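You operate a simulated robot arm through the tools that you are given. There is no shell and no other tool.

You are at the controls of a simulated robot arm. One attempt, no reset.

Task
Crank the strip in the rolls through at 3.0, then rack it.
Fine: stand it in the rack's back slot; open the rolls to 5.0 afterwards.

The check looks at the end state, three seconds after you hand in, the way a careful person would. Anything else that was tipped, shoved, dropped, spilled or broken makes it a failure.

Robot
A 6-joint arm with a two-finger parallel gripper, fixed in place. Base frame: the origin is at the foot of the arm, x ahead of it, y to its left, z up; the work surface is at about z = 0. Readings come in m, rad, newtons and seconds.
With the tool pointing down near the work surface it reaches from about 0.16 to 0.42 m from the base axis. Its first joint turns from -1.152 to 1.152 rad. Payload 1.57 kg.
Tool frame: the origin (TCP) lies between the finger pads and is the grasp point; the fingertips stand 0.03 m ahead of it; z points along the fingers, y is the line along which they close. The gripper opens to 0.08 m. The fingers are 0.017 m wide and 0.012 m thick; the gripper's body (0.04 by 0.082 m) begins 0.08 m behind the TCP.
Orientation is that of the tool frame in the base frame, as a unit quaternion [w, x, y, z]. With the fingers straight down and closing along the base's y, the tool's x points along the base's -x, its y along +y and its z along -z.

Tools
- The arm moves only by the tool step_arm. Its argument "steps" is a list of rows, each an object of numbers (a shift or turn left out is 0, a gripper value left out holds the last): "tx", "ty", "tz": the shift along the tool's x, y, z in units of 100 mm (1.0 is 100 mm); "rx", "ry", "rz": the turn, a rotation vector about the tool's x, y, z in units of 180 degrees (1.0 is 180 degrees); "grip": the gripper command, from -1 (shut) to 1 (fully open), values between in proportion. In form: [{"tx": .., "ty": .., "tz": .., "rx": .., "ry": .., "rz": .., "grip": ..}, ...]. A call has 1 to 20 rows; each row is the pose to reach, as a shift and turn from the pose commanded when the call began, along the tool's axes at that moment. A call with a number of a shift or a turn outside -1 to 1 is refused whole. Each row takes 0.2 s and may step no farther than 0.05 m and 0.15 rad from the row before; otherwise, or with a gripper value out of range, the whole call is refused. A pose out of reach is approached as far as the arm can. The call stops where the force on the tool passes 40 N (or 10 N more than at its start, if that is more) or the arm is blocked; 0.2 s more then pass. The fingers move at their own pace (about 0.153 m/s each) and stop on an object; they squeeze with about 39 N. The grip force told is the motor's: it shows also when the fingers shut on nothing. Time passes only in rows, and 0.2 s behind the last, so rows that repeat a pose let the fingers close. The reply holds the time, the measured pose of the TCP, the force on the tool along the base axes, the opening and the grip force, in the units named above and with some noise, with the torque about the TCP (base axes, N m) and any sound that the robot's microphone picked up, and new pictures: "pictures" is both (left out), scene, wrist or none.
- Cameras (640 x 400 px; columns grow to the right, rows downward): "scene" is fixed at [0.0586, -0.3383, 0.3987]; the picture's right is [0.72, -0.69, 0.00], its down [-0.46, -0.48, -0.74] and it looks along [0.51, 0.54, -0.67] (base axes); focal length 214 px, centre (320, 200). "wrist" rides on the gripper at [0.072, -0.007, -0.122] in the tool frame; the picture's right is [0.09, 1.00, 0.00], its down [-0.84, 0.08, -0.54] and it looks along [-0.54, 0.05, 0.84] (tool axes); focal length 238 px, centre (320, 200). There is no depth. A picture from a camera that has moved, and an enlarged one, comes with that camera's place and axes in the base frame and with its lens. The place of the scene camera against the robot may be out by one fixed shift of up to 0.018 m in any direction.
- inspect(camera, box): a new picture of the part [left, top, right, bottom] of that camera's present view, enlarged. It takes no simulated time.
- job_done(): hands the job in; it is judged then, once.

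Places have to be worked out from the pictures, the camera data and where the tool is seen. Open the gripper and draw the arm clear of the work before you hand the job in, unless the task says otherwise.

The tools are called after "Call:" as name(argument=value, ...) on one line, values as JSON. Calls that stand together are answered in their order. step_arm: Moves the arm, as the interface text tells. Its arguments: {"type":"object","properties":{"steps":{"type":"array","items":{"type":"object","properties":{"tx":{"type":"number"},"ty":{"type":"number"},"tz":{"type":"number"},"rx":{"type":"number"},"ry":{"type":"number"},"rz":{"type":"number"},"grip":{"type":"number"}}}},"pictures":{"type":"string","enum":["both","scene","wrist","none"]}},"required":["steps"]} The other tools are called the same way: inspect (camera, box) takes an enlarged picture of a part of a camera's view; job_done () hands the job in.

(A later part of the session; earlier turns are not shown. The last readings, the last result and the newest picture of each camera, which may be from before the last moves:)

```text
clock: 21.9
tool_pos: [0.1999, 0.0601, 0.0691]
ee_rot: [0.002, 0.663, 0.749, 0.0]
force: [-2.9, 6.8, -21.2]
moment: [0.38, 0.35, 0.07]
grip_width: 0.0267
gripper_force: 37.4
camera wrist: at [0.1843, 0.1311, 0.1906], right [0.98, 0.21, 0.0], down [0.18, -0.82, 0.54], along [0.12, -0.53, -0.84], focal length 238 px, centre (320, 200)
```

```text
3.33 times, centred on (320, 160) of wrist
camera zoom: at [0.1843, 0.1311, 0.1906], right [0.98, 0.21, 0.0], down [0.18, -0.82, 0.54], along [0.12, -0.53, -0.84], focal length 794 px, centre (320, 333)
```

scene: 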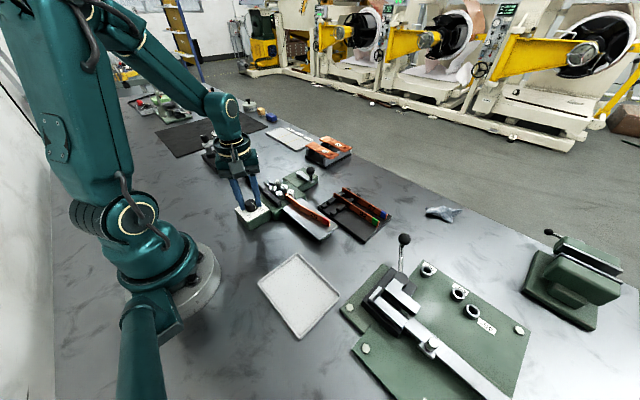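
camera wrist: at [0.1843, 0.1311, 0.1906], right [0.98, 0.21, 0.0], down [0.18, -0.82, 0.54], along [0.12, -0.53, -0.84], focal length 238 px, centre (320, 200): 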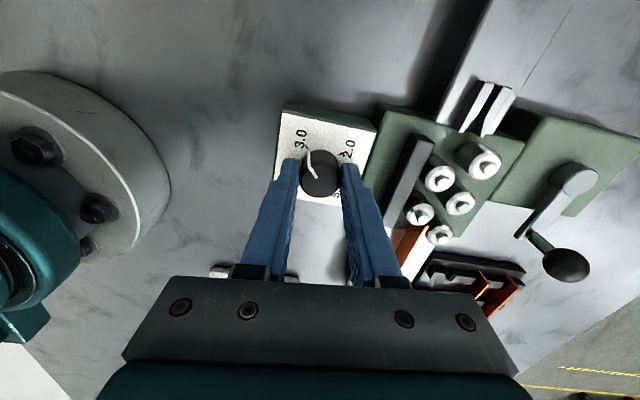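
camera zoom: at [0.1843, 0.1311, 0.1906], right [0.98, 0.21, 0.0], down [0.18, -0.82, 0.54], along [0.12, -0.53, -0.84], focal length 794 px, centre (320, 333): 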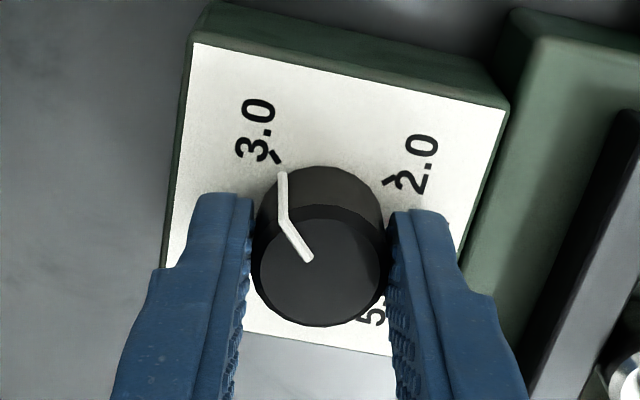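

The pointer now lines up with the 3.0 tick. I'm releasing and lifting to verify.

Call:
step_arm(steps=[{"grip": -0.1}, {"grip": 0.1}, {"grip": 0.1, "tz": -0.2}, {"tz": -0.6}, {"tz": -1.0}, {"tz": -1.0}], pictures="wrist")

Call:
inspect(camera="wrist", box=[270, 70, 370, 150])

Call:
inspect(camera="wrist", box=[330, 40, 570, 220])

```text
clock: 23.3
tool_pos: [0.1993, 0.0603, 0.1697]
ee_rot: [0.004, 0.663, 0.748, 0.001]
force: [0.1, 0.7, -0.3]
moment: [-0.02, -0.01, -0.01]
grip_width: 0.0439
gripper_force: 0.0
camera wrist: at [0.1834, 0.1311, 0.2919], right [0.98, 0.21, 0.0], down [0.18, -0.82, 0.55], along [0.12, -0.53, -0.84], focal length 238 px, centre (320, 200)
```

wrist: 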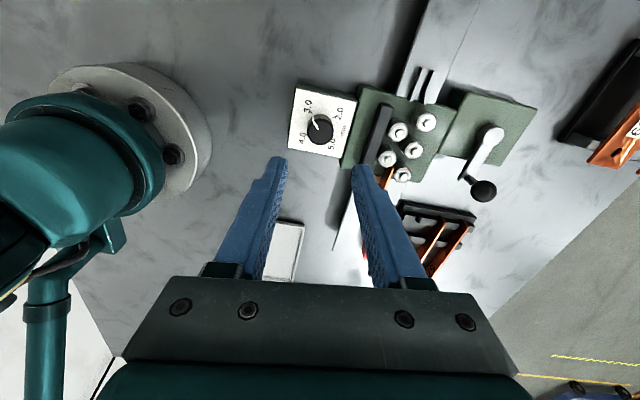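

```text
5.00 times, centred on (320, 110) of wrist
camera zoom: at [0.1834, 0.1311, 0.2919], right [0.98, 0.21, 0.0], down [0.18, -0.82, 0.55], along [0.12, -0.53, -0.84], focal length 1192 px, centre (320, 650)
```

zoom: 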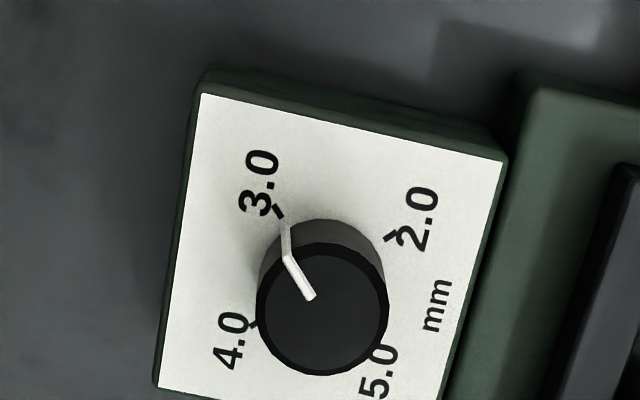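

```text
2.22 times, centred on (450, 130) of wrist
camera zoom: at [0.1834, 0.1311, 0.2919], right [0.98, 0.21, 0.0], down [0.18, -0.82, 0.55], along [0.12, -0.53, -0.84], focal length 530 px, centre (31, 356)
```

zoom: 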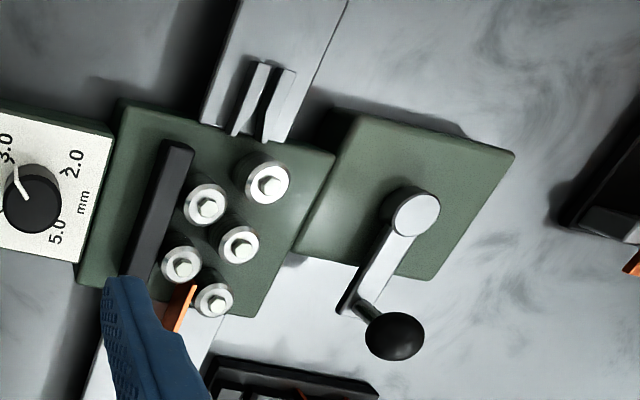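

The dial reads 3.0 to within a degree or two. Triangulation puts the crank pivot at about (0.385, 0.0915) and the ball at about (0.384, 0.040, 0.072), a radius of 0.051. I'm turning the wrist back to nominal and moving toward the crank at height.

Call:
step_arm(steps=[{"rz": -0.04, "tx": -0.05, "ty": 0.1}, {"rz": -0.08, "tx": -0.1, "ty": 0.2}, {"rz": -0.12, "tx": -0.15, "ty": 0.3}, {"rz": -0.16, "tx": -0.2, "ty": 0.4}, {"rz": -0.2, "tx": -0.2, "ty": 0.5}, {"rz": -0.24, "tx": -0.25, "ty": 0.6}, {"rz": -0.28, "tx": -0.3, "ty": 0.7}, {"rz": -0.32, "tx": -0.32, "ty": 0.8}, {"rz": -0.36, "tx": -0.32, "ty": 0.9}, {"rz": -0.4, "tx": -0.32, "ty": 0.975}, {"rz": -0.44, "tx": -0.32, "ty": 0.975}, {"rz": -0.4617, "tx": -0.32, "ty": 0.975, "grip": 0.2}, {"rz": -0.4617, "tx": -0.32, "ty": 0.975}])

Call:
inspect(camera="wrist", box=[200, 0, 440, 170])

```text
clock: 26.1
tool_pos: [0.3013, 0.0401, 0.1698]
ee_rot: [0.002, -0.001, 1.0, -0.002]
force: [-1.3, 0.3, 0.4]
moment: [-0.02, -0.01, 0.02]
grip_width: 0.0482
gripper_force: 0.1
camera wrist: at [0.2279, 0.034, 0.291], right [-0.09, 1.0, 0.0], down [0.83, 0.08, 0.55], along [0.54, 0.05, -0.84], focal length 238 px, centre (320, 200)
```

scene: 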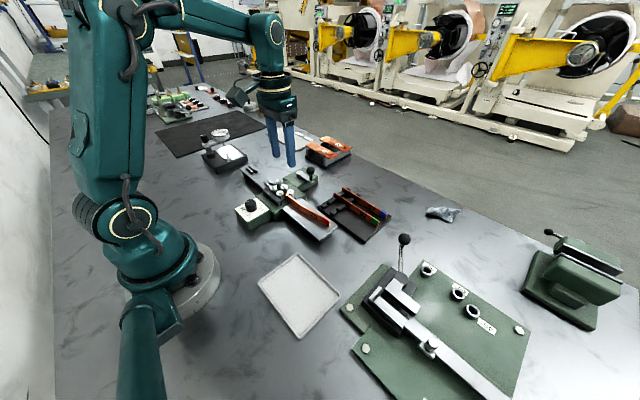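
wrist: 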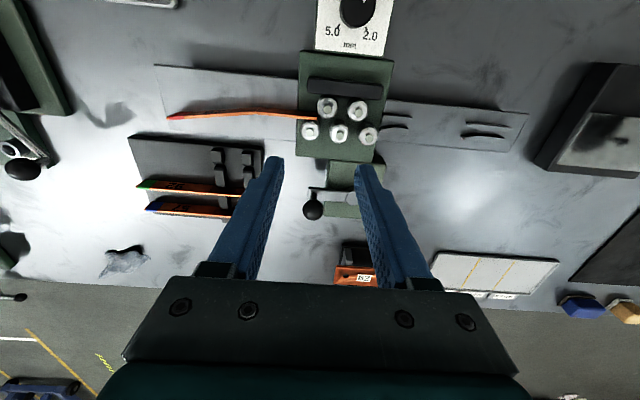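

```text
2.35 times, centred on (320, 85) of wrist
camera zoom: at [0.2279, 0.034, 0.291], right [-0.09, 1.0, 0.0], down [0.83, 0.08, 0.55], along [0.54, 0.05, -0.84], focal length 561 px, centre (320, 471)
```

zoom: 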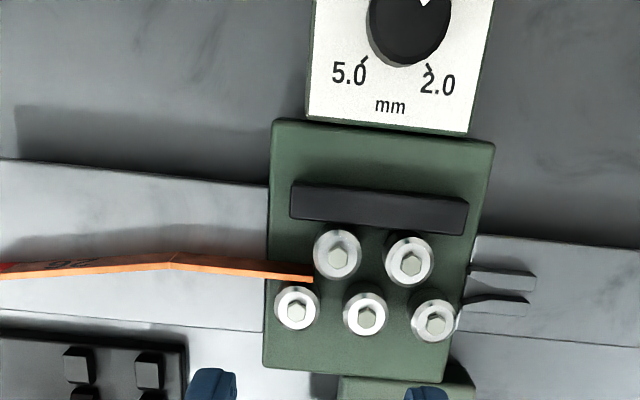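

The front rolls have moved in. The ball is confirmed at about (0.383, 0.040, 0.072). I'm moving above it while tilting the tool 15° outward for reach.

Call:
step_arm(steps=[{"tx": -0.3, "ry": -0.03}, {"tx": -0.6, "ry": -0.06, "tz": 0.1}, {"tx": -0.8, "ry": -0.0833, "tz": 0.3}, {"tx": -0.8, "ry": -0.0833, "tz": 0.3}])

Call:
inspect(camera="wrist", box=[220, 60, 420, 200])

```text
clock: 27.1
tool_pos: [0.3811, 0.0409, 0.1395]
ee_rot: [0.133, 0.0, 0.991, -0.002]
force: [0.4, 0.9, -0.9]
moment: [0.01, -0.03, -0.01]
grip_width: 0.048
gripper_force: 0.1
camera wrist: at [0.2788, 0.0331, 0.2382], right [-0.09, 1.0, -0.03], down [0.66, 0.08, 0.74], along [0.74, 0.05, -0.67], focal length 238 px, centre (320, 200)
```

scene: 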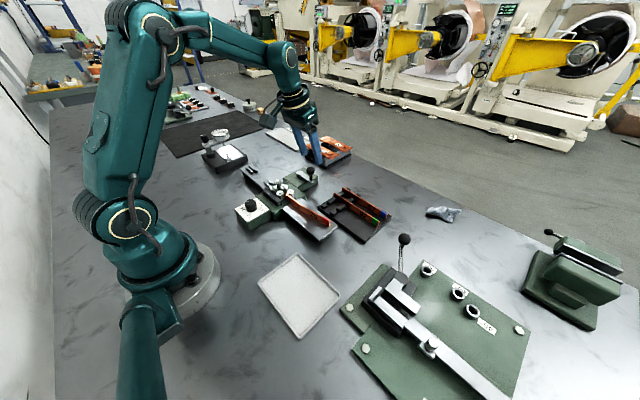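
wrist: 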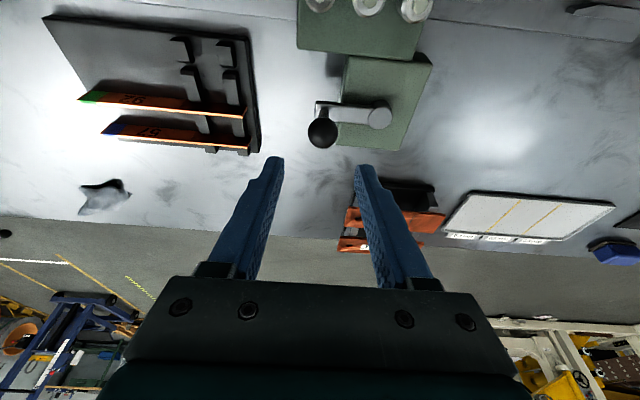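

```text
2.86 times, centred on (320, 130) of wrist
camera zoom: at [0.2788, 0.0331, 0.2382], right [-0.09, 1.0, -0.03], down [0.66, 0.08, 0.74], along [0.74, 0.05, -0.67], focal length 681 px, centre (320, 400)
```

zoom: 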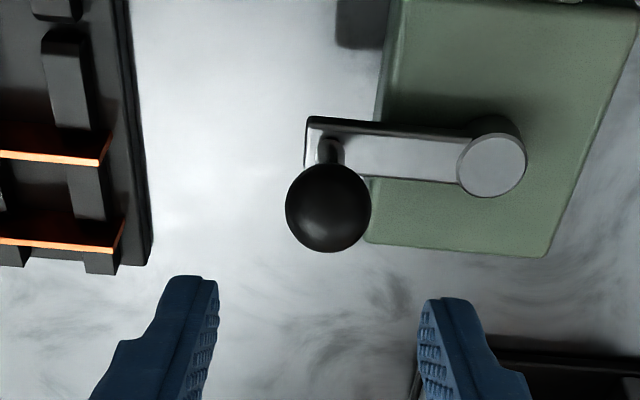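

The ball measures 23.5 mm across at (0.383, 0.0405), so the gripper is aligned. I'm descending so the ball sits between the pads, then closing.

Call:
step_arm(steps=[{"tz": 0.25, "tx": 0.07, "ty": -0.004}, {"tz": 0.45, "tx": 0.13, "ty": -0.004}, {"tz": 0.54, "tx": 0.155, "ty": -0.004}, {"tz": 0.54, "tx": 0.155, "ty": -0.004, "grip": -0.2}, {"tz": 0.54, "tx": 0.155, "ty": -0.004, "grip": -1}, {"tz": 0.54, "tx": 0.155, "ty": -0.004, "grip": -1}])

Call:
inspect(camera="wrist", box=[220, 60, 420, 200])

Call:
inspect(camera="scene", box=[230, 150, 350, 225])

```text
clock: 28.5
tool_pos: [0.3796, 0.0404, 0.0833]
ee_rot: [0.133, -0.001, 0.991, 0.0]
force: [1.0, 17.4, -4.9]
moment: [0.17, -0.31, 0.05]
grip_width: 0.0237
gripper_force: 35.6
camera wrist: at [0.2779, 0.0334, 0.1821], right [-0.09, 1.0, -0.03], down [0.66, 0.08, 0.74], along [0.74, 0.05, -0.67], focal length 238 px, centre (320, 200)
```

scene: 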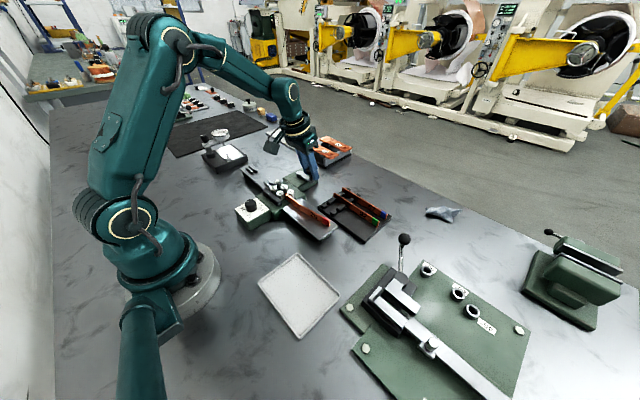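
wrist: 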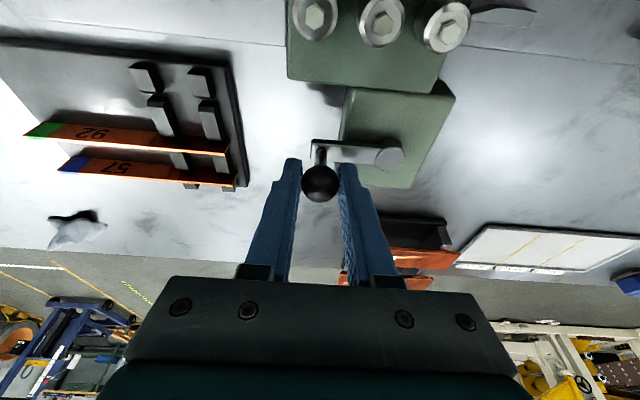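

```text
2.86 times, centred on (320, 130) of wrist
camera zoom: at [0.2779, 0.0334, 0.1821], right [-0.09, 1.0, -0.03], down [0.66, 0.08, 0.74], along [0.74, 0.05, -0.67], focal length 681 px, centre (320, 400)
```

zoom: 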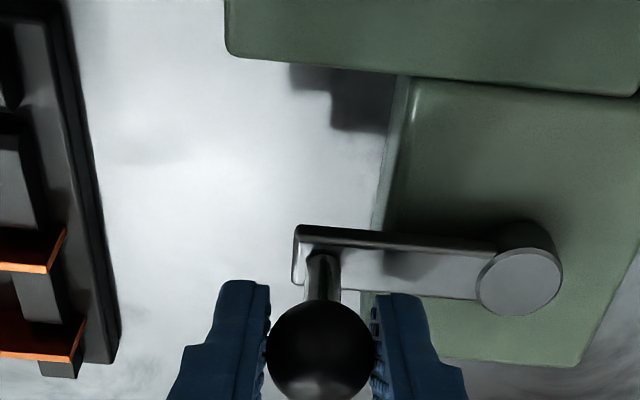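

```text
5.33 times, centred on (290, 188) of scene
camera zoom: at [0.0587, -0.3383, 0.3987], right [0.72, -0.69, 0.0], down [-0.46, -0.48, -0.74], along [0.51, 0.54, -0.67], focal length 1144 px, centre (480, 267)
```

zoom: 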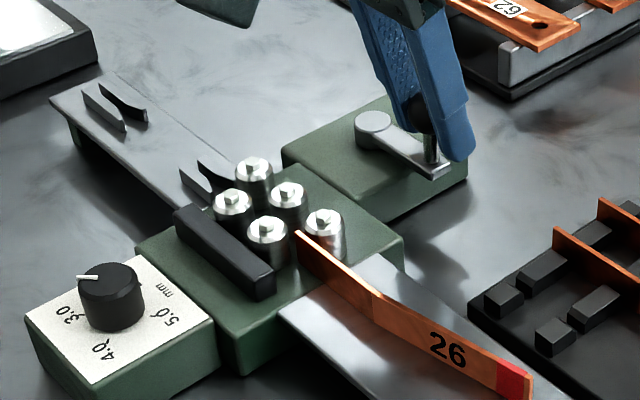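

The ball is gripped. I'm testing a small clockwise turn of about 25° to see which way the strip feeds and what force it takes.

Call:
step_arm(steps=[{"ty": 0.01}, {"tx": 0.0423, "ty": 0.0137, "tz": -0.0116}, {"tx": 0.0842, "ty": 0.0212, "tz": -0.023}, {"tx": 0.1253, "ty": 0.0324, "tz": -0.0343}, {"tx": 0.1653, "ty": 0.0474, "tz": -0.0452}, {"tx": 0.2038, "ty": 0.0659, "tz": -0.0557}])

Call:
inspect(camera="wrist", box=[220, 60, 420, 200])

Call:
inspect(camera="scene", box=[230, 150, 350, 225])

```text
clock: 30.0
tool_pos: [0.3575, 0.043, 0.0837]
ee_rot: [0.13, 0.001, 0.992, -0.005]
force: [-1.4, -1.4, 1.9]
moment: [-0.03, -0.22, 0.07]
grip_width: 0.0234
gripper_force: 35.7
stopped in row 6: the force on the tool passed its limit at 42 N (the readings are from after the stop); the commanded pose is now the measured one
camera wrist: at [0.2567, 0.0381, 0.1829], right [-0.09, 1.0, -0.03], down [0.67, 0.08, 0.74], along [0.74, 0.04, -0.67], focal length 238 px, centre (320, 200)
```

scene: 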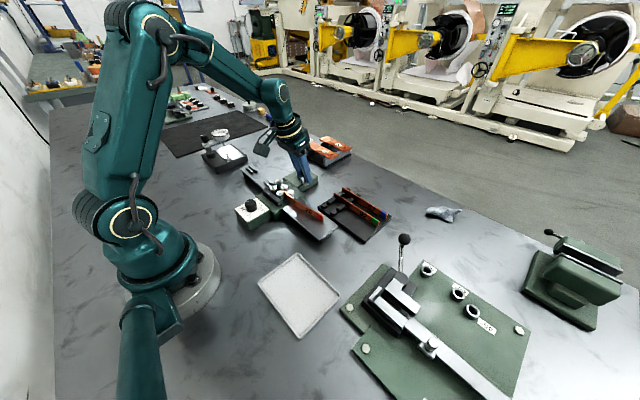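
wrist: 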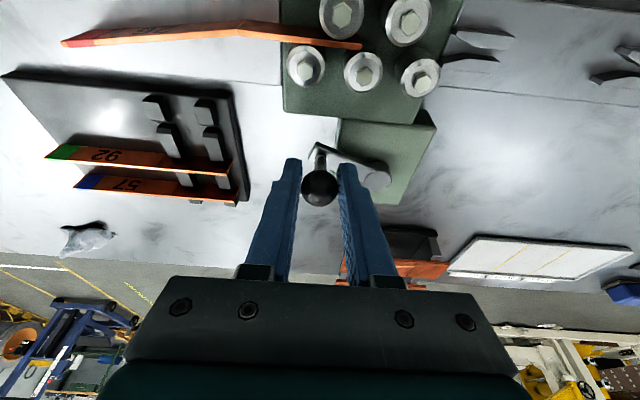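

```text
2.86 times, centred on (320, 130) of wrist
camera zoom: at [0.2567, 0.0381, 0.1829], right [-0.09, 1.0, -0.03], down [0.67, 0.08, 0.74], along [0.74, 0.04, -0.67], focal length 681 px, centre (320, 400)
```

zoom: 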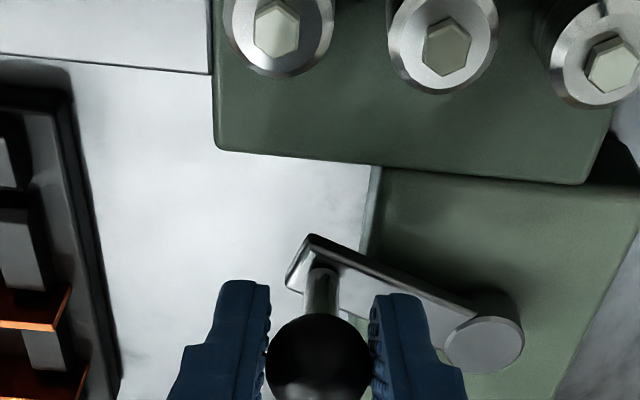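

```text
5.33 times, centred on (290, 188) of scene
camera zoom: at [0.0587, -0.3383, 0.3987], right [0.72, -0.69, 0.0], down [-0.46, -0.48, -0.74], along [0.51, 0.54, -0.67], focal length 1144 px, centre (480, 267)
```

zoom: 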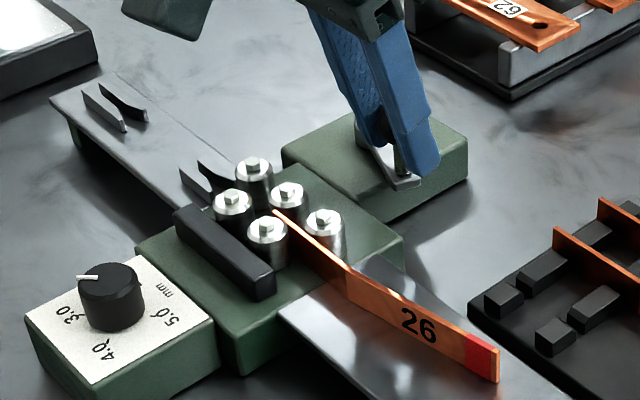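

Clockwise feeds the strip toward +y, about 10 mm for 20° of crank, so that's the right direction. The ball slipped about 4 mm in the grip as force reached the limit. I'm continuing more slowly along the re-estimated circle to see whether the resistance depends on speed.

Call:
step_arm(steps=[{"tx": 0.016, "ty": 0.007, "tz": -0.0043}, {"tx": 0.0319, "ty": 0.0151, "tz": -0.0085}, {"tx": 0.0475, "ty": 0.0235, "tz": -0.0126}, {"tx": 0.0626, "ty": 0.0325, "tz": -0.0167}, {"tx": 0.0776, "ty": 0.042, "tz": -0.0207}, {"tx": 0.0922, "ty": 0.0521, "tz": -0.0246}, {"tx": 0.1064, "ty": 0.0627, "tz": -0.0284}, {"tx": 0.1204, "ty": 0.0737, "tz": -0.0321}, {"tx": 0.134, "ty": 0.0853, "tz": -0.0357}, {"tx": 0.147, "ty": 0.0973, "tz": -0.0393}], pictures="wrist")

Call:
inspect(camera="wrist", box=[220, 60, 420, 200])

Call:
inspect(camera="scene", box=[230, 150, 350, 225])

```text
clock: 32.2
tool_pos: [0.3402, 0.0534, 0.0827]
ee_rot: [0.126, 0.001, 0.992, -0.006]
force: [-12.8, -19.9, 7.8]
moment: [-0.15, 0.43, -0.32]
grip_width: 0.0232
gripper_force: 35.4
camera wrist: at [0.2408, 0.0481, 0.1824], right [-0.09, 1.0, -0.03], down [0.67, 0.08, 0.73], along [0.73, 0.04, -0.68], focal length 238 px, centre (320, 200)
```

wrist: 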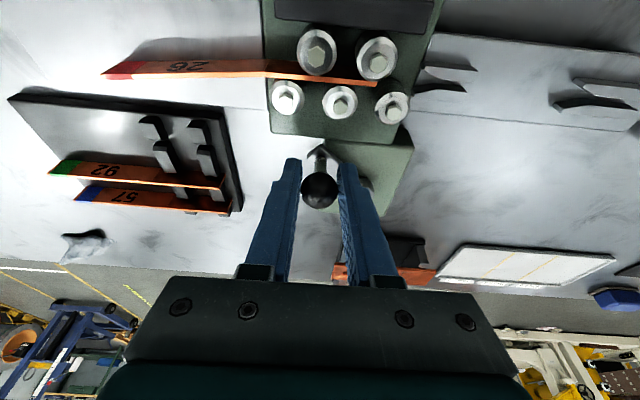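

```text
2.86 times, centred on (320, 130) of wrist
camera zoom: at [0.2408, 0.0481, 0.1824], right [-0.09, 1.0, -0.03], down [0.67, 0.08, 0.73], along [0.73, 0.04, -0.68], focal length 681 px, centre (320, 400)
```

zoom: 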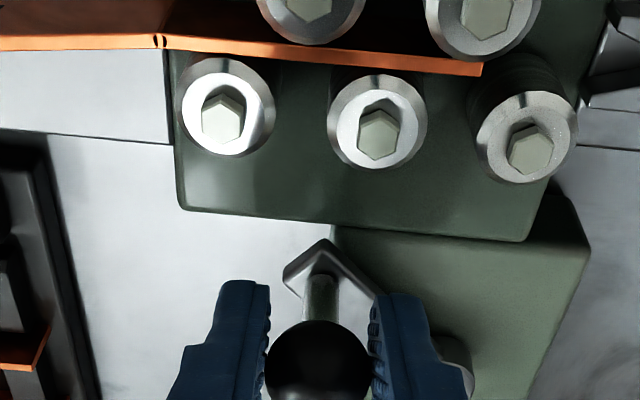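

```text
5.33 times, centred on (290, 188) of scene
camera zoom: at [0.0586, -0.3383, 0.3987], right [0.72, -0.69, 0.0], down [-0.46, -0.48, -0.74], along [0.51, 0.54, -0.67], focal length 1144 px, centre (480, 267)
```

zoom: 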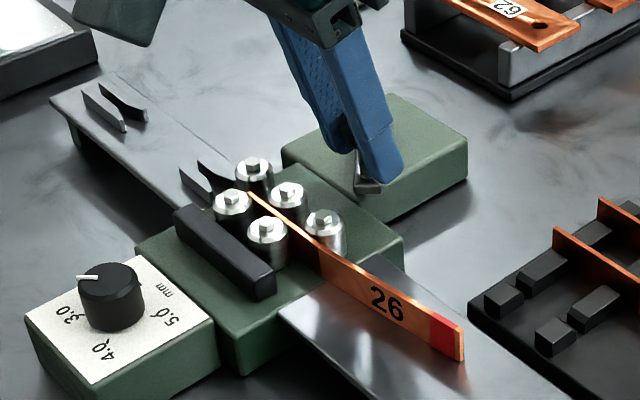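

Slow cranking works: the strip is about half engaged and the ball sits at crank angle ≈ −133°. The ball is sliding sideways in the pads, so I'm re-gripping with the fingers closing along the tangent. I open, re-centre and turn the wrist −47°.

Call:
step_arm(steps=[{"grip": 0.1}, {"grip": 0.1, "tx": -0.03, "tz": 0.008}, {"tx": -0.066, "tz": 0.0175, "rz": -0.03}, {"tx": -0.066, "tz": 0.0175, "rz": -0.07}, {"tx": -0.066, "tz": 0.0175, "rz": -0.11}, {"tx": -0.066, "tz": 0.0175, "rz": -0.15}, {"tx": -0.066, "tz": 0.0175, "rz": -0.19}, {"tx": -0.066, "tz": 0.0175, "rz": -0.23}, {"tx": -0.066, "tz": 0.0175, "rz": -0.261}, {"tx": -0.066, "tz": 0.0175, "rz": -0.261}], pictures="wrist")

Call:
inspect(camera="wrist", box=[220, 60, 420, 200])

```text
clock: 34.4
tool_pos: [0.3503, 0.0537, 0.0833]
ee_rot: [0.117, -0.396, 0.909, -0.056]
force: [0.0, 0.4, 0.1]
moment: [-0.03, 0.02, -0.03]
grip_width: 0.0439
gripper_force: 0.0
camera wrist: at [0.2751, -0.0025, 0.1904], right [-0.76, 0.61, -0.21], down [0.36, 0.67, 0.65], along [0.54, 0.42, -0.73], focal length 238 px, centre (320, 200)
```

wrist: 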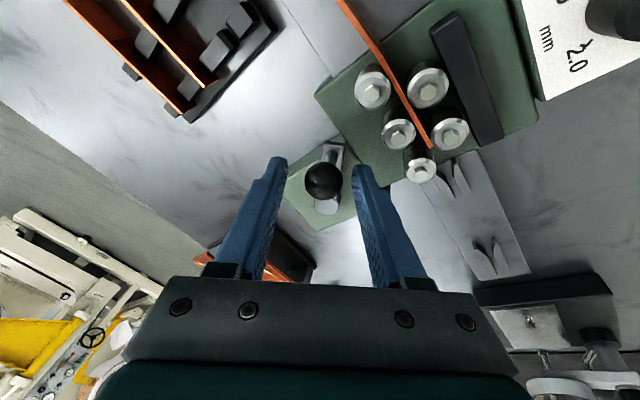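

```text
2.86 times, centred on (320, 130) of wrist
camera zoom: at [0.2751, -0.0025, 0.1904], right [-0.76, 0.61, -0.21], down [0.36, 0.67, 0.65], along [0.54, 0.42, -0.73], focal length 681 px, centre (320, 400)
```

zoom: 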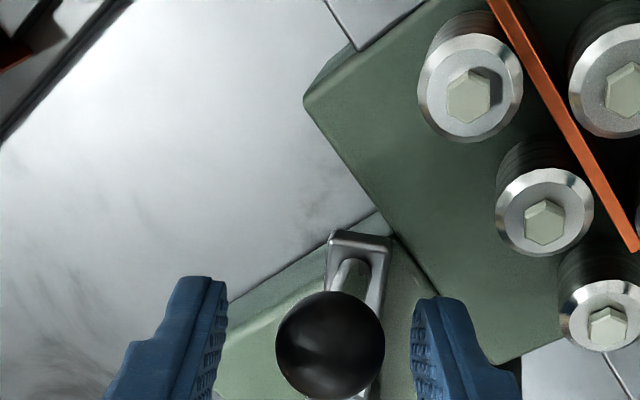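

The ball is centred to 3 mm between tangentially oriented fingers. I'm making a small correction, closing, then cranking 60° with the wrist turning along.

Call:
step_arm(steps=[{"tx": 0.017, "ty": 0.024, "tz": -0.008}, {"tx": 0.017, "ty": 0.024, "tz": -0.008, "grip": -0.3}, {"tx": 0.017, "ty": 0.024, "tz": -0.008, "grip": -1}, {"tx": 0.017, "ty": 0.024, "tz": -0.008, "grip": -1}], pictures="none")

Call:
step_arm(steps=[{"tx": -0.0013, "ty": 0.0268, "tz": -0.0052, "rz": 0.0167}, {"tx": -0.0039, "ty": 0.0535, "tz": -0.0101, "rz": 0.0333}, {"tx": -0.0079, "ty": 0.0801, "tz": -0.0147, "rz": 0.05}, {"tx": -0.0134, "ty": 0.1066, "tz": -0.0191, "rz": 0.0667}, {"tx": -0.0202, "ty": 0.1327, "tz": -0.0232, "rz": 0.0833}, {"tx": -0.0283, "ty": 0.1585, "tz": -0.027, "rz": 0.1}, {"tx": -0.0379, "ty": 0.1839, "tz": -0.0304, "rz": 0.1167}, {"tx": -0.0487, "ty": 0.2088, "tz": -0.0335, "rz": 0.1333}, {"tx": -0.0607, "ty": 0.2332, "tz": -0.0363, "rz": 0.15}, {"tx": -0.0741, "ty": 0.2569, "tz": -0.0388, "rz": 0.1667}, {"tx": -0.0886, "ty": 0.2799, "tz": -0.0409, "rz": 0.1833}, {"tx": -0.1043, "ty": 0.3022, "tz": -0.0426, "rz": 0.2}, {"tx": -0.1211, "ty": 0.3237, "tz": -0.044, "rz": 0.2167}, {"tx": -0.139, "ty": 0.3443, "tz": -0.045, "rz": 0.2333}, {"tx": -0.158, "ty": 0.3641, "tz": -0.0457, "rz": 0.25}, {"tx": -0.1779, "ty": 0.3827, "tz": -0.046, "rz": 0.2667}, {"tx": -0.1987, "ty": 0.4004, "tz": -0.0459, "rz": 0.2833}, {"tx": -0.2204, "ty": 0.417, "tz": -0.0455, "rz": 0.3}, {"tx": -0.2429, "ty": 0.4326, "tz": -0.0447, "rz": 0.3167}, {"tx": -0.2661, "ty": 0.4469, "tz": -0.0435, "rz": 0.3333}])

Call:
inspect(camera="wrist", box=[220, 60, 420, 200])

Call:
inspect(camera="scene", box=[230, 150, 350, 225])

```text
clock: 35.4
tool_pos: [0.3457, 0.0524, 0.0848]
ee_rot: [0.117, -0.395, 0.91, -0.056]
force: [-0.2, -2.0, 2.5]
moment: [-0.15, -0.15, -0.05]
grip_width: 0.0228
gripper_force: 34.9
```

```text
clock: 39.6
tool_pos: [0.3305, 0.1035, 0.0833]
ee_rot: [0.13, 0.114, 0.985, 0.01]
force: [6.8, -5.0, 2.8]
moment: [-0.2, -0.64, -0.07]
grip_width: 0.0234
gripper_force: 35.7
camera wrist: at [0.2307, 0.1145, 0.1828], right [0.13, 0.99, 0.03], down [0.66, -0.11, 0.74], along [0.74, -0.08, -0.67], focal length 238 px, centre (320, 200)
```

scene: 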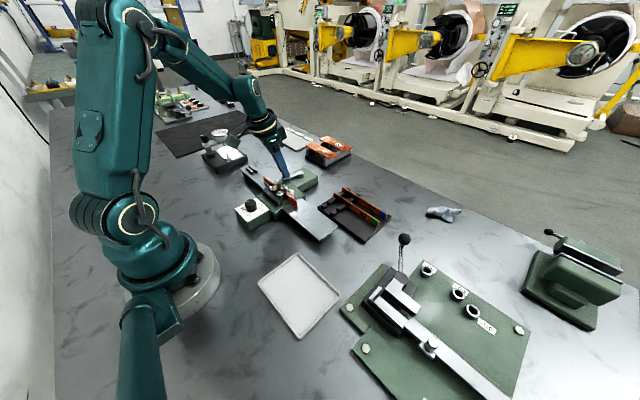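
wrist: 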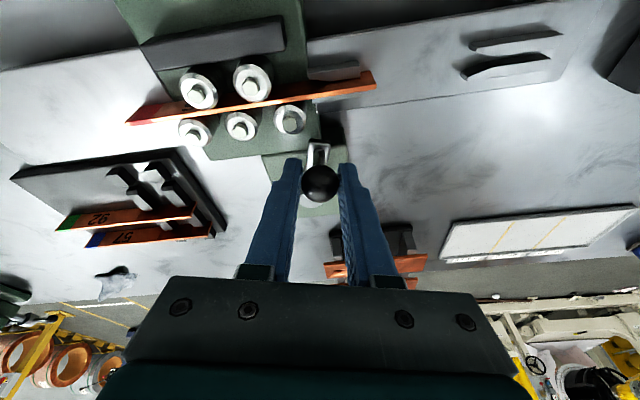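

```text
2.86 times, centred on (320, 130) of wrist
camera zoom: at [0.2307, 0.1145, 0.1828], right [0.13, 0.99, 0.03], down [0.66, -0.11, 0.74], along [0.74, -0.08, -0.67], focal length 681 px, centre (320, 400)
```

zoom: 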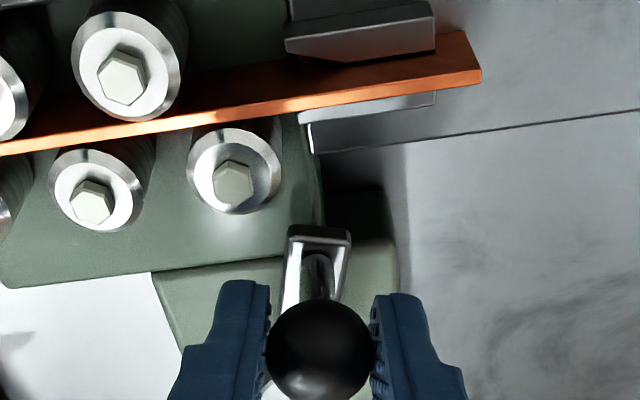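

```text
5.33 times, centred on (290, 188) of scene
camera zoom: at [0.0586, -0.3383, 0.3987], right [0.72, -0.69, 0.0], down [-0.46, -0.48, -0.74], along [0.51, 0.54, -0.67], focal length 1144 px, centre (480, 267)
```

zoom: 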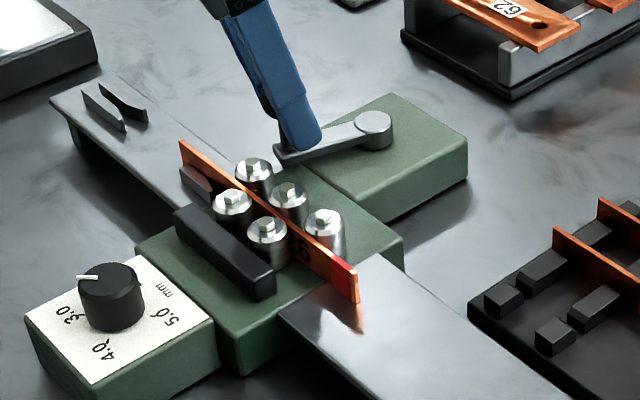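

The strip is nearly through and forces are low. The crank is at about −192.5°. I'm continuing 72° clockwise with the wrist following.

Call:
step_arm(steps=[{"tx": -0.0055, "ty": 0.0361, "tz": 0.003, "rz": 0.0222}, {"tx": -0.0135, "ty": 0.0721, "tz": 0.007, "rz": 0.0444}, {"tx": -0.024, "ty": 0.1076, "tz": 0.011, "rz": 0.0667}, {"tx": -0.0368, "ty": 0.1427, "tz": 0.0167, "rz": 0.0889}, {"tx": -0.047, "ty": 0.1771, "tz": 0.0211, "rz": 0.1111}, {"tx": -0.0595, "ty": 0.2107, "tz": 0.0261, "rz": 0.1333}, {"tx": -0.0742, "ty": 0.2433, "tz": 0.0317, "rz": 0.1556}, {"tx": -0.0911, "ty": 0.2746, "tz": 0.0377, "rz": 0.1778}, {"tx": -0.1101, "ty": 0.3047, "tz": 0.0442, "rz": 0.2}, {"tx": -0.1312, "ty": 0.3333, "tz": 0.0512, "rz": 0.2222}, {"tx": -0.1541, "ty": 0.3603, "tz": 0.0586, "rz": 0.2444}, {"tx": -0.1788, "ty": 0.3855, "tz": 0.0664, "rz": 0.2667}, {"tx": -0.2051, "ty": 0.4089, "tz": 0.0745, "rz": 0.2889}, {"tx": -0.2331, "ty": 0.4303, "tz": 0.0829, "rz": 0.3111}, {"tx": -0.2624, "ty": 0.4496, "tz": 0.0916, "rz": 0.3333}, {"tx": -0.2929, "ty": 0.4668, "tz": 0.1005, "rz": 0.3556}, {"tx": -0.3246, "ty": 0.4817, "tz": 0.1096, "rz": 0.3778}, {"tx": -0.3573, "ty": 0.4942, "tz": 0.1188, "rz": 0.4}])

Call:
inspect(camera="wrist", box=[220, 60, 420, 200])

Call:
inspect(camera="scene", box=[210, 150, 330, 225])

```text
clock: 43.4
tool_pos: [0.3793, 0.1441, 0.0835]
ee_rot: [0.098, 0.671, 0.73, 0.085]
force: [-4.4, -7.8, -0.3]
moment: [-1.03, -0.26, -0.25]
grip_width: 0.0225
gripper_force: 35.8
camera wrist: at [0.335, 0.2163, 0.1973], right [0.95, 0.18, 0.25], down [0.0, -0.82, 0.57], along [0.31, -0.54, -0.78], focal length 238 px, centre (320, 200)
```

scene: 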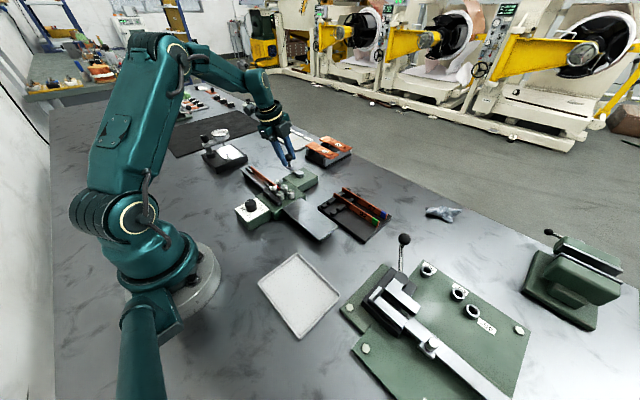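
wrist: 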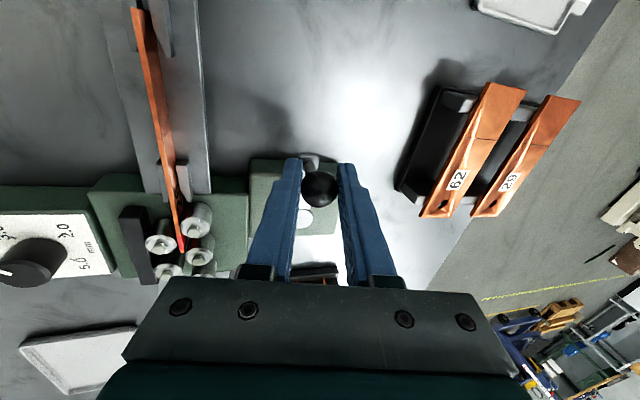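

```text
2.86 times, centred on (320, 130) of wrist
camera zoom: at [0.335, 0.2163, 0.1973], right [0.95, 0.18, 0.25], down [0.0, -0.82, 0.57], along [0.31, -0.54, -0.78], focal length 681 px, centre (320, 400)
```

zoom: 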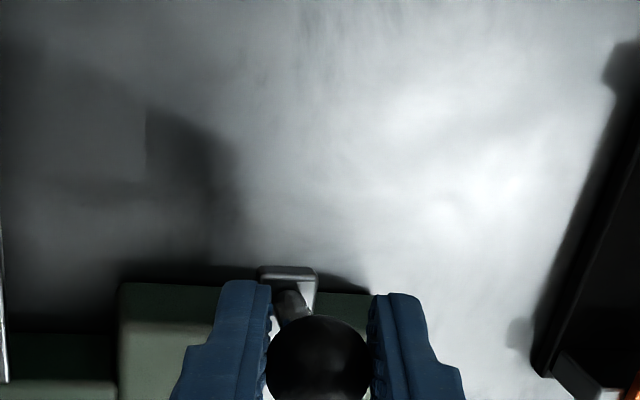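

```text
5.33 times, centred on (270, 188) of scene
camera zoom: at [0.0586, -0.3383, 0.3987], right [0.72, -0.69, 0.0], down [-0.46, -0.48, -0.74], along [0.51, 0.54, -0.67], focal length 1144 px, centre (587, 267)
```

zoom: 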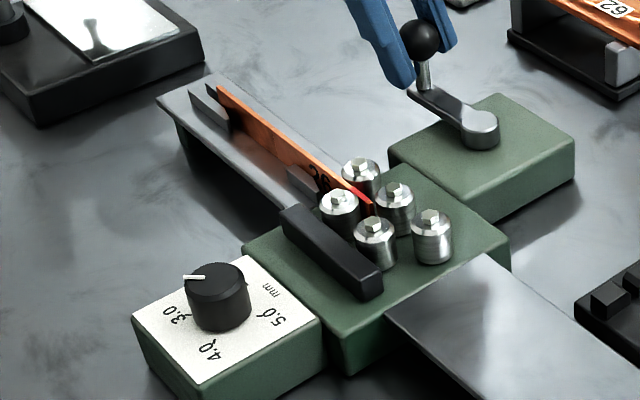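

The strip's tail is just leaving the last pair of rolls. I'm continuing another 44° of crank.

Call:
step_arm(steps=[{"tx": -0.0014, "ty": 0.0344, "tz": 0.0091, "rz": 0.0222}, {"tx": -0.0053, "ty": 0.0686, "tz": 0.0183, "rz": 0.0444}, {"tx": -0.0117, "ty": 0.1024, "tz": 0.0274, "rz": 0.0667}, {"tx": -0.0205, "ty": 0.1356, "tz": 0.0365, "rz": 0.0889}, {"tx": -0.0317, "ty": 0.1682, "tz": 0.0454, "rz": 0.1111}, {"tx": -0.0452, "ty": 0.1999, "tz": 0.0542, "rz": 0.1333}, {"tx": -0.061, "ty": 0.2307, "tz": 0.0628, "rz": 0.1556}, {"tx": -0.0789, "ty": 0.2603, "tz": 0.0712, "rz": 0.1778}, {"tx": -0.0989, "ty": 0.2885, "tz": 0.0792, "rz": 0.2}, {"tx": -0.121, "ty": 0.3154, "tz": 0.087, "rz": 0.2222}, {"tx": -0.1449, "ty": 0.3407, "tz": 0.0944, "rz": 0.2444}])

Call:
inspect(camera="wrist", box=[60, 60, 420, 280])

Call:
inspect(camera="scene", box=[210, 150, 330, 225])

```text
clock: 45.8
tool_pos: [0.4142, 0.1318, 0.0818]
ee_rot: [0.06, 0.895, 0.426, 0.115]
force: [-4.1, 1.7, 5.0]
moment: [-0.84, 0.41, -0.18]
grip_width: 0.0229
gripper_force: 35.4
camera wrist: at [0.4227, 0.1935, 0.2108], right [0.8, -0.56, 0.22], down [-0.59, -0.69, 0.41], along [-0.08, -0.46, -0.89], focal length 238 px, centre (320, 200)
```

scene: 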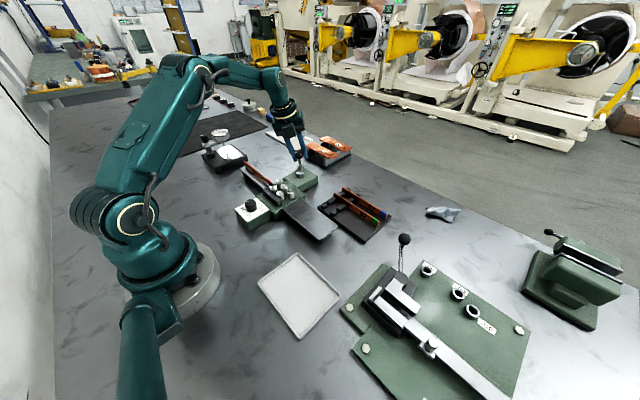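
wrist: 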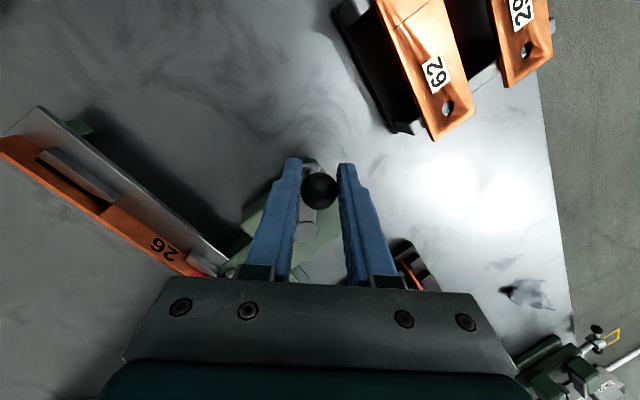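

```text
1.78 times, centred on (240, 170) of wrist
camera zoom: at [0.4227, 0.1935, 0.2108], right [0.8, -0.56, 0.22], down [-0.59, -0.69, 0.41], along [-0.08, -0.46, -0.89], focal length 424 px, centre (462, 253)
```

zoom: 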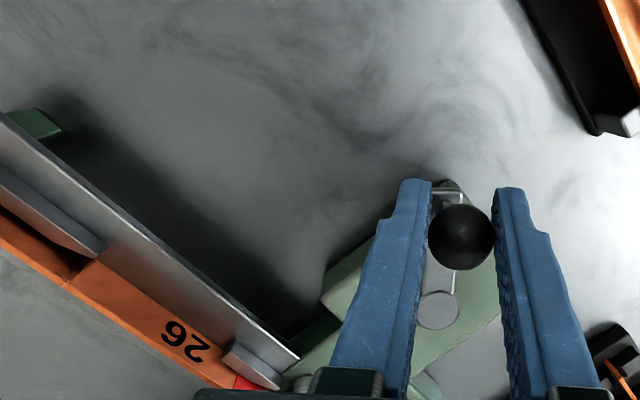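

```text
5.33 times, centred on (270, 188) of scene
camera zoom: at [0.0586, -0.3383, 0.3987], right [0.72, -0.69, 0.0], down [-0.46, -0.48, -0.74], along [0.51, 0.54, -0.67], focal length 1144 px, centre (587, 267)
```

zoom: 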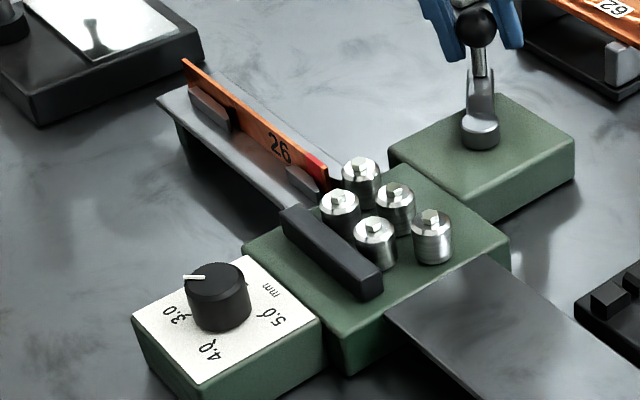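

The tail appears to be clear of the last roll. I'm turning another 12° to confirm the strip no longer moves with the crank.

Call:
step_arm(steps=[{"tx": -0.002, "ty": 0.035, "tz": 0.007, "rz": 0.0222}, {"tx": -0.007, "ty": 0.07, "tz": 0.0135, "rz": 0.0444}, {"tx": -0.0138, "ty": 0.1036, "tz": 0.0198, "rz": 0.0667}, {"tx": -0.0138, "ty": 0.1036, "tz": 0.0198, "rz": 0.0667}], pictures="none")

Call:
inspect(camera="scene", box=[210, 150, 330, 225])

```text
clock: 46.8
tool_pos: [0.4228, 0.1247, 0.0843]
ee_rot: [0.048, 0.935, 0.33, 0.122]
force: [1.8, 4.1, -4.1]
moment: [-0.26, 0.08, -0.12]
grip_width: 0.0228
gripper_force: 35.3
```

```text
5.33 times, centred on (270, 188) of scene
camera zoom: at [0.0587, -0.3383, 0.3987], right [0.72, -0.69, 0.0], down [-0.46, -0.48, -0.74], along [0.51, 0.54, -0.67], focal length 1144 px, centre (587, 267)
```

zoom: 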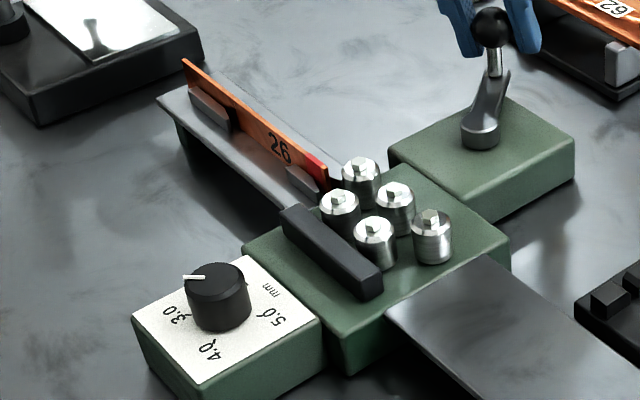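

The strip stayed put, so it's fully through the rolls. I'm releasing the crank ball, backing off upward, and turning the wrist back toward closing along x.

Call:
step_arm(steps=[{"grip": -0.2}, {"grip": 0.2}, {"tz": -0.2}, {"tz": -0.5}, {"tz": -0.9}, {"tz": -0.9, "rz": -0.04}, {"tz": -0.9, "rz": -0.08}, {"tz": -0.9, "rz": -0.12}, {"tz": -0.9, "rz": -0.16}, {"tz": -0.9, "rz": -0.2}, {"tz": -0.9, "rz": -0.24}, {"tz": -0.9, "rz": -0.283}, {"tz": -0.9, "rz": -0.283}])

Call:
inspect(camera="wrist", box=[0, 0, 320, 200])

```text
clock: 49.6
tool_pos: [0.3994, 0.1247, 0.1701]
ee_rot: [0.095, 0.701, 0.701, 0.089]
force: [-1.3, 0.2, -0.2]
moment: [0.01, 0.01, -0.01]
grip_width: 0.0481
gripper_force: 0.0
camera wrist: at [0.3618, 0.1985, 0.2856], right [0.96, 0.09, 0.26], down [-0.07, -0.83, 0.55], along [0.26, -0.55, -0.79], focal length 238 px, centre (320, 200)
```

scene: 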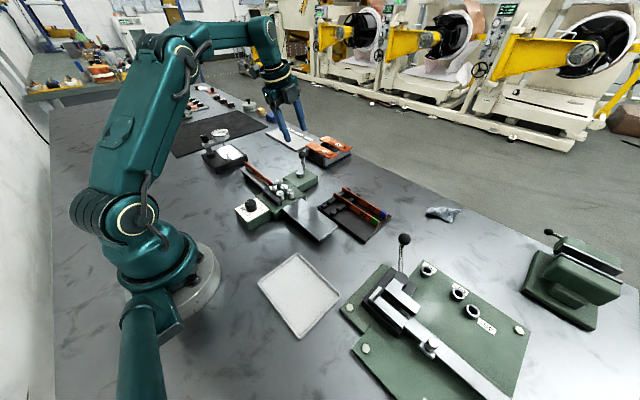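
wrist: 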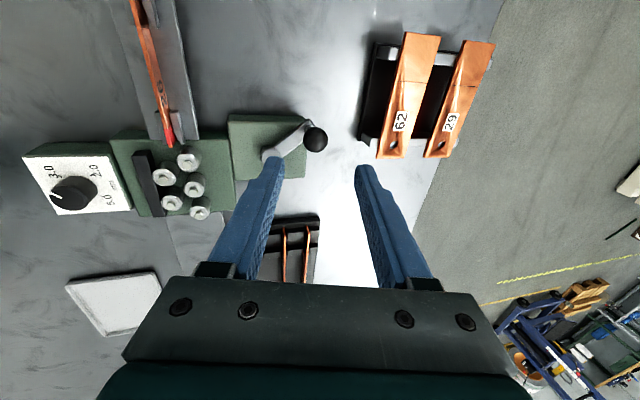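

```text
2.00 times, centred on (160, 100) of wrist
camera zoom: at [0.3618, 0.1985, 0.2856], right [0.96, 0.09, 0.26], down [-0.07, -0.83, 0.55], along [0.26, -0.55, -0.79], focal length 477 px, centre (640, 400)
```

zoom: 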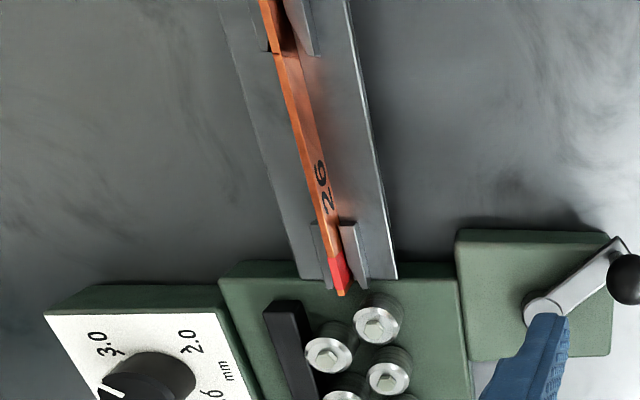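

The strip stands in the outfeed guides along y at x≈0.291, with its red tail at y≈0.106. I'm straightening the tool to vertical and moving above the strip for a closer look.

Call:
step_arm(steps=[{"tx": 0.05, "ty": -0.3, "tz": -0.2, "rx": 0.02}, {"tx": 0.15, "ty": -0.65, "tz": -0.4, "rx": 0.045}, {"tx": 0.253, "ty": -0.98, "tz": -0.57, "rx": 0.083}, {"tx": 0.253, "ty": -0.98, "tz": -0.57, "rx": 0.083}])

Call:
inspect(camera="wrist", box=[240, 30, 400, 190])

Call:
inspect(camera="scene", box=[230, 155, 300, 205])

```text
clock: 50.6
tool_pos: [0.2891, 0.1526, 0.1997]
ee_rot: [0.002, 0.708, 0.706, -0.004]
force: [0.7, -0.6, 2.2]
moment: [0.03, 0.03, -0.02]
grip_width: 0.0478
gripper_force: 0.2
camera wrist: at [0.2835, 0.2253, 0.3216], right [1.0, 0.09, 0.0], down [0.08, -0.83, 0.55], along [0.05, -0.55, -0.84], focal length 238 px, centre (320, 200)
```

scene: 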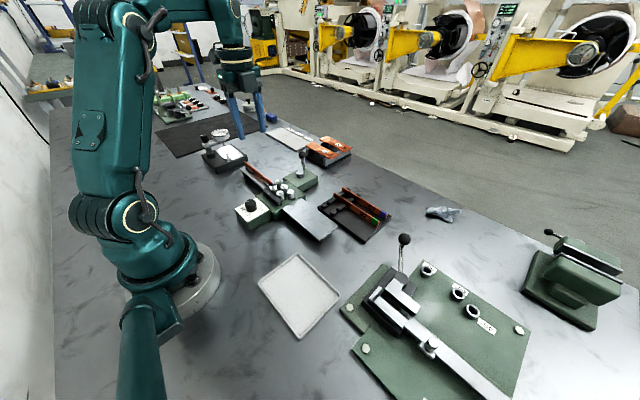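
wrist: 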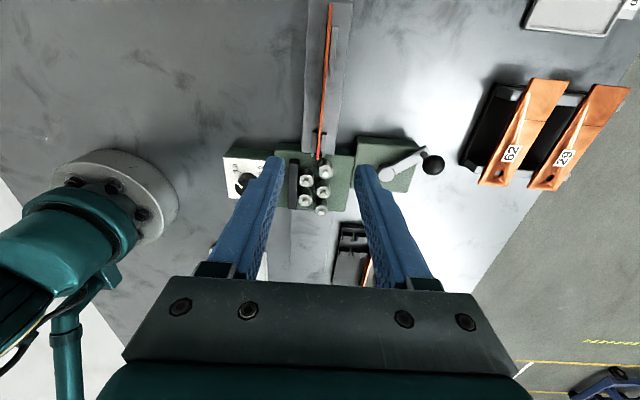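

```text
2.50 times, centred on (320, 110) of wrist
camera zoom: at [0.2835, 0.2253, 0.3216], right [1.0, 0.09, 0.0], down [0.08, -0.83, 0.55], along [0.05, -0.55, -0.84], focal length 596 px, centre (320, 425)
```

zoom: 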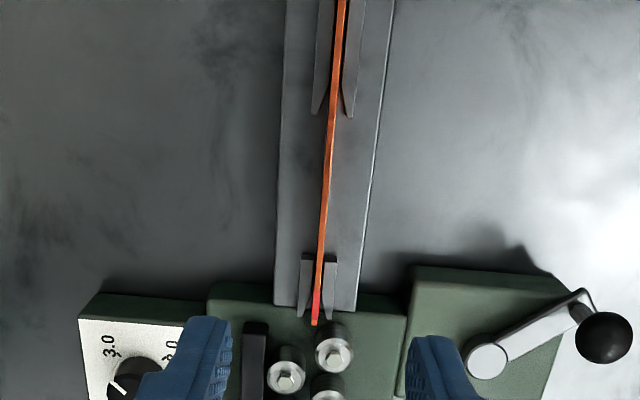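

```text
8.00 times, centred on (265, 180) of scene
camera zoom: at [0.0586, -0.3383, 0.3987], right [0.72, -0.69, 0.0], down [-0.46, -0.48, -0.74], along [0.51, 0.54, -0.67], focal length 1716 px, centre (760, 360)
```

zoom: 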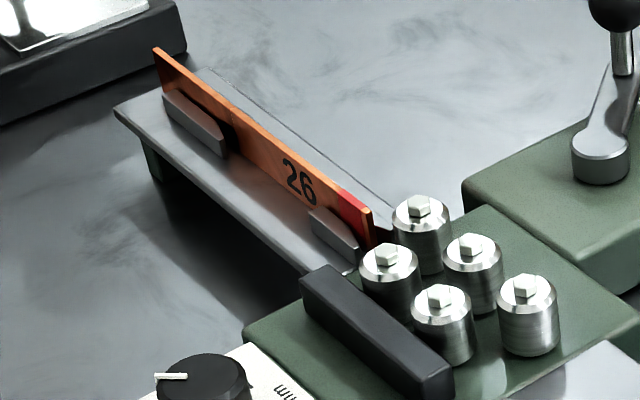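

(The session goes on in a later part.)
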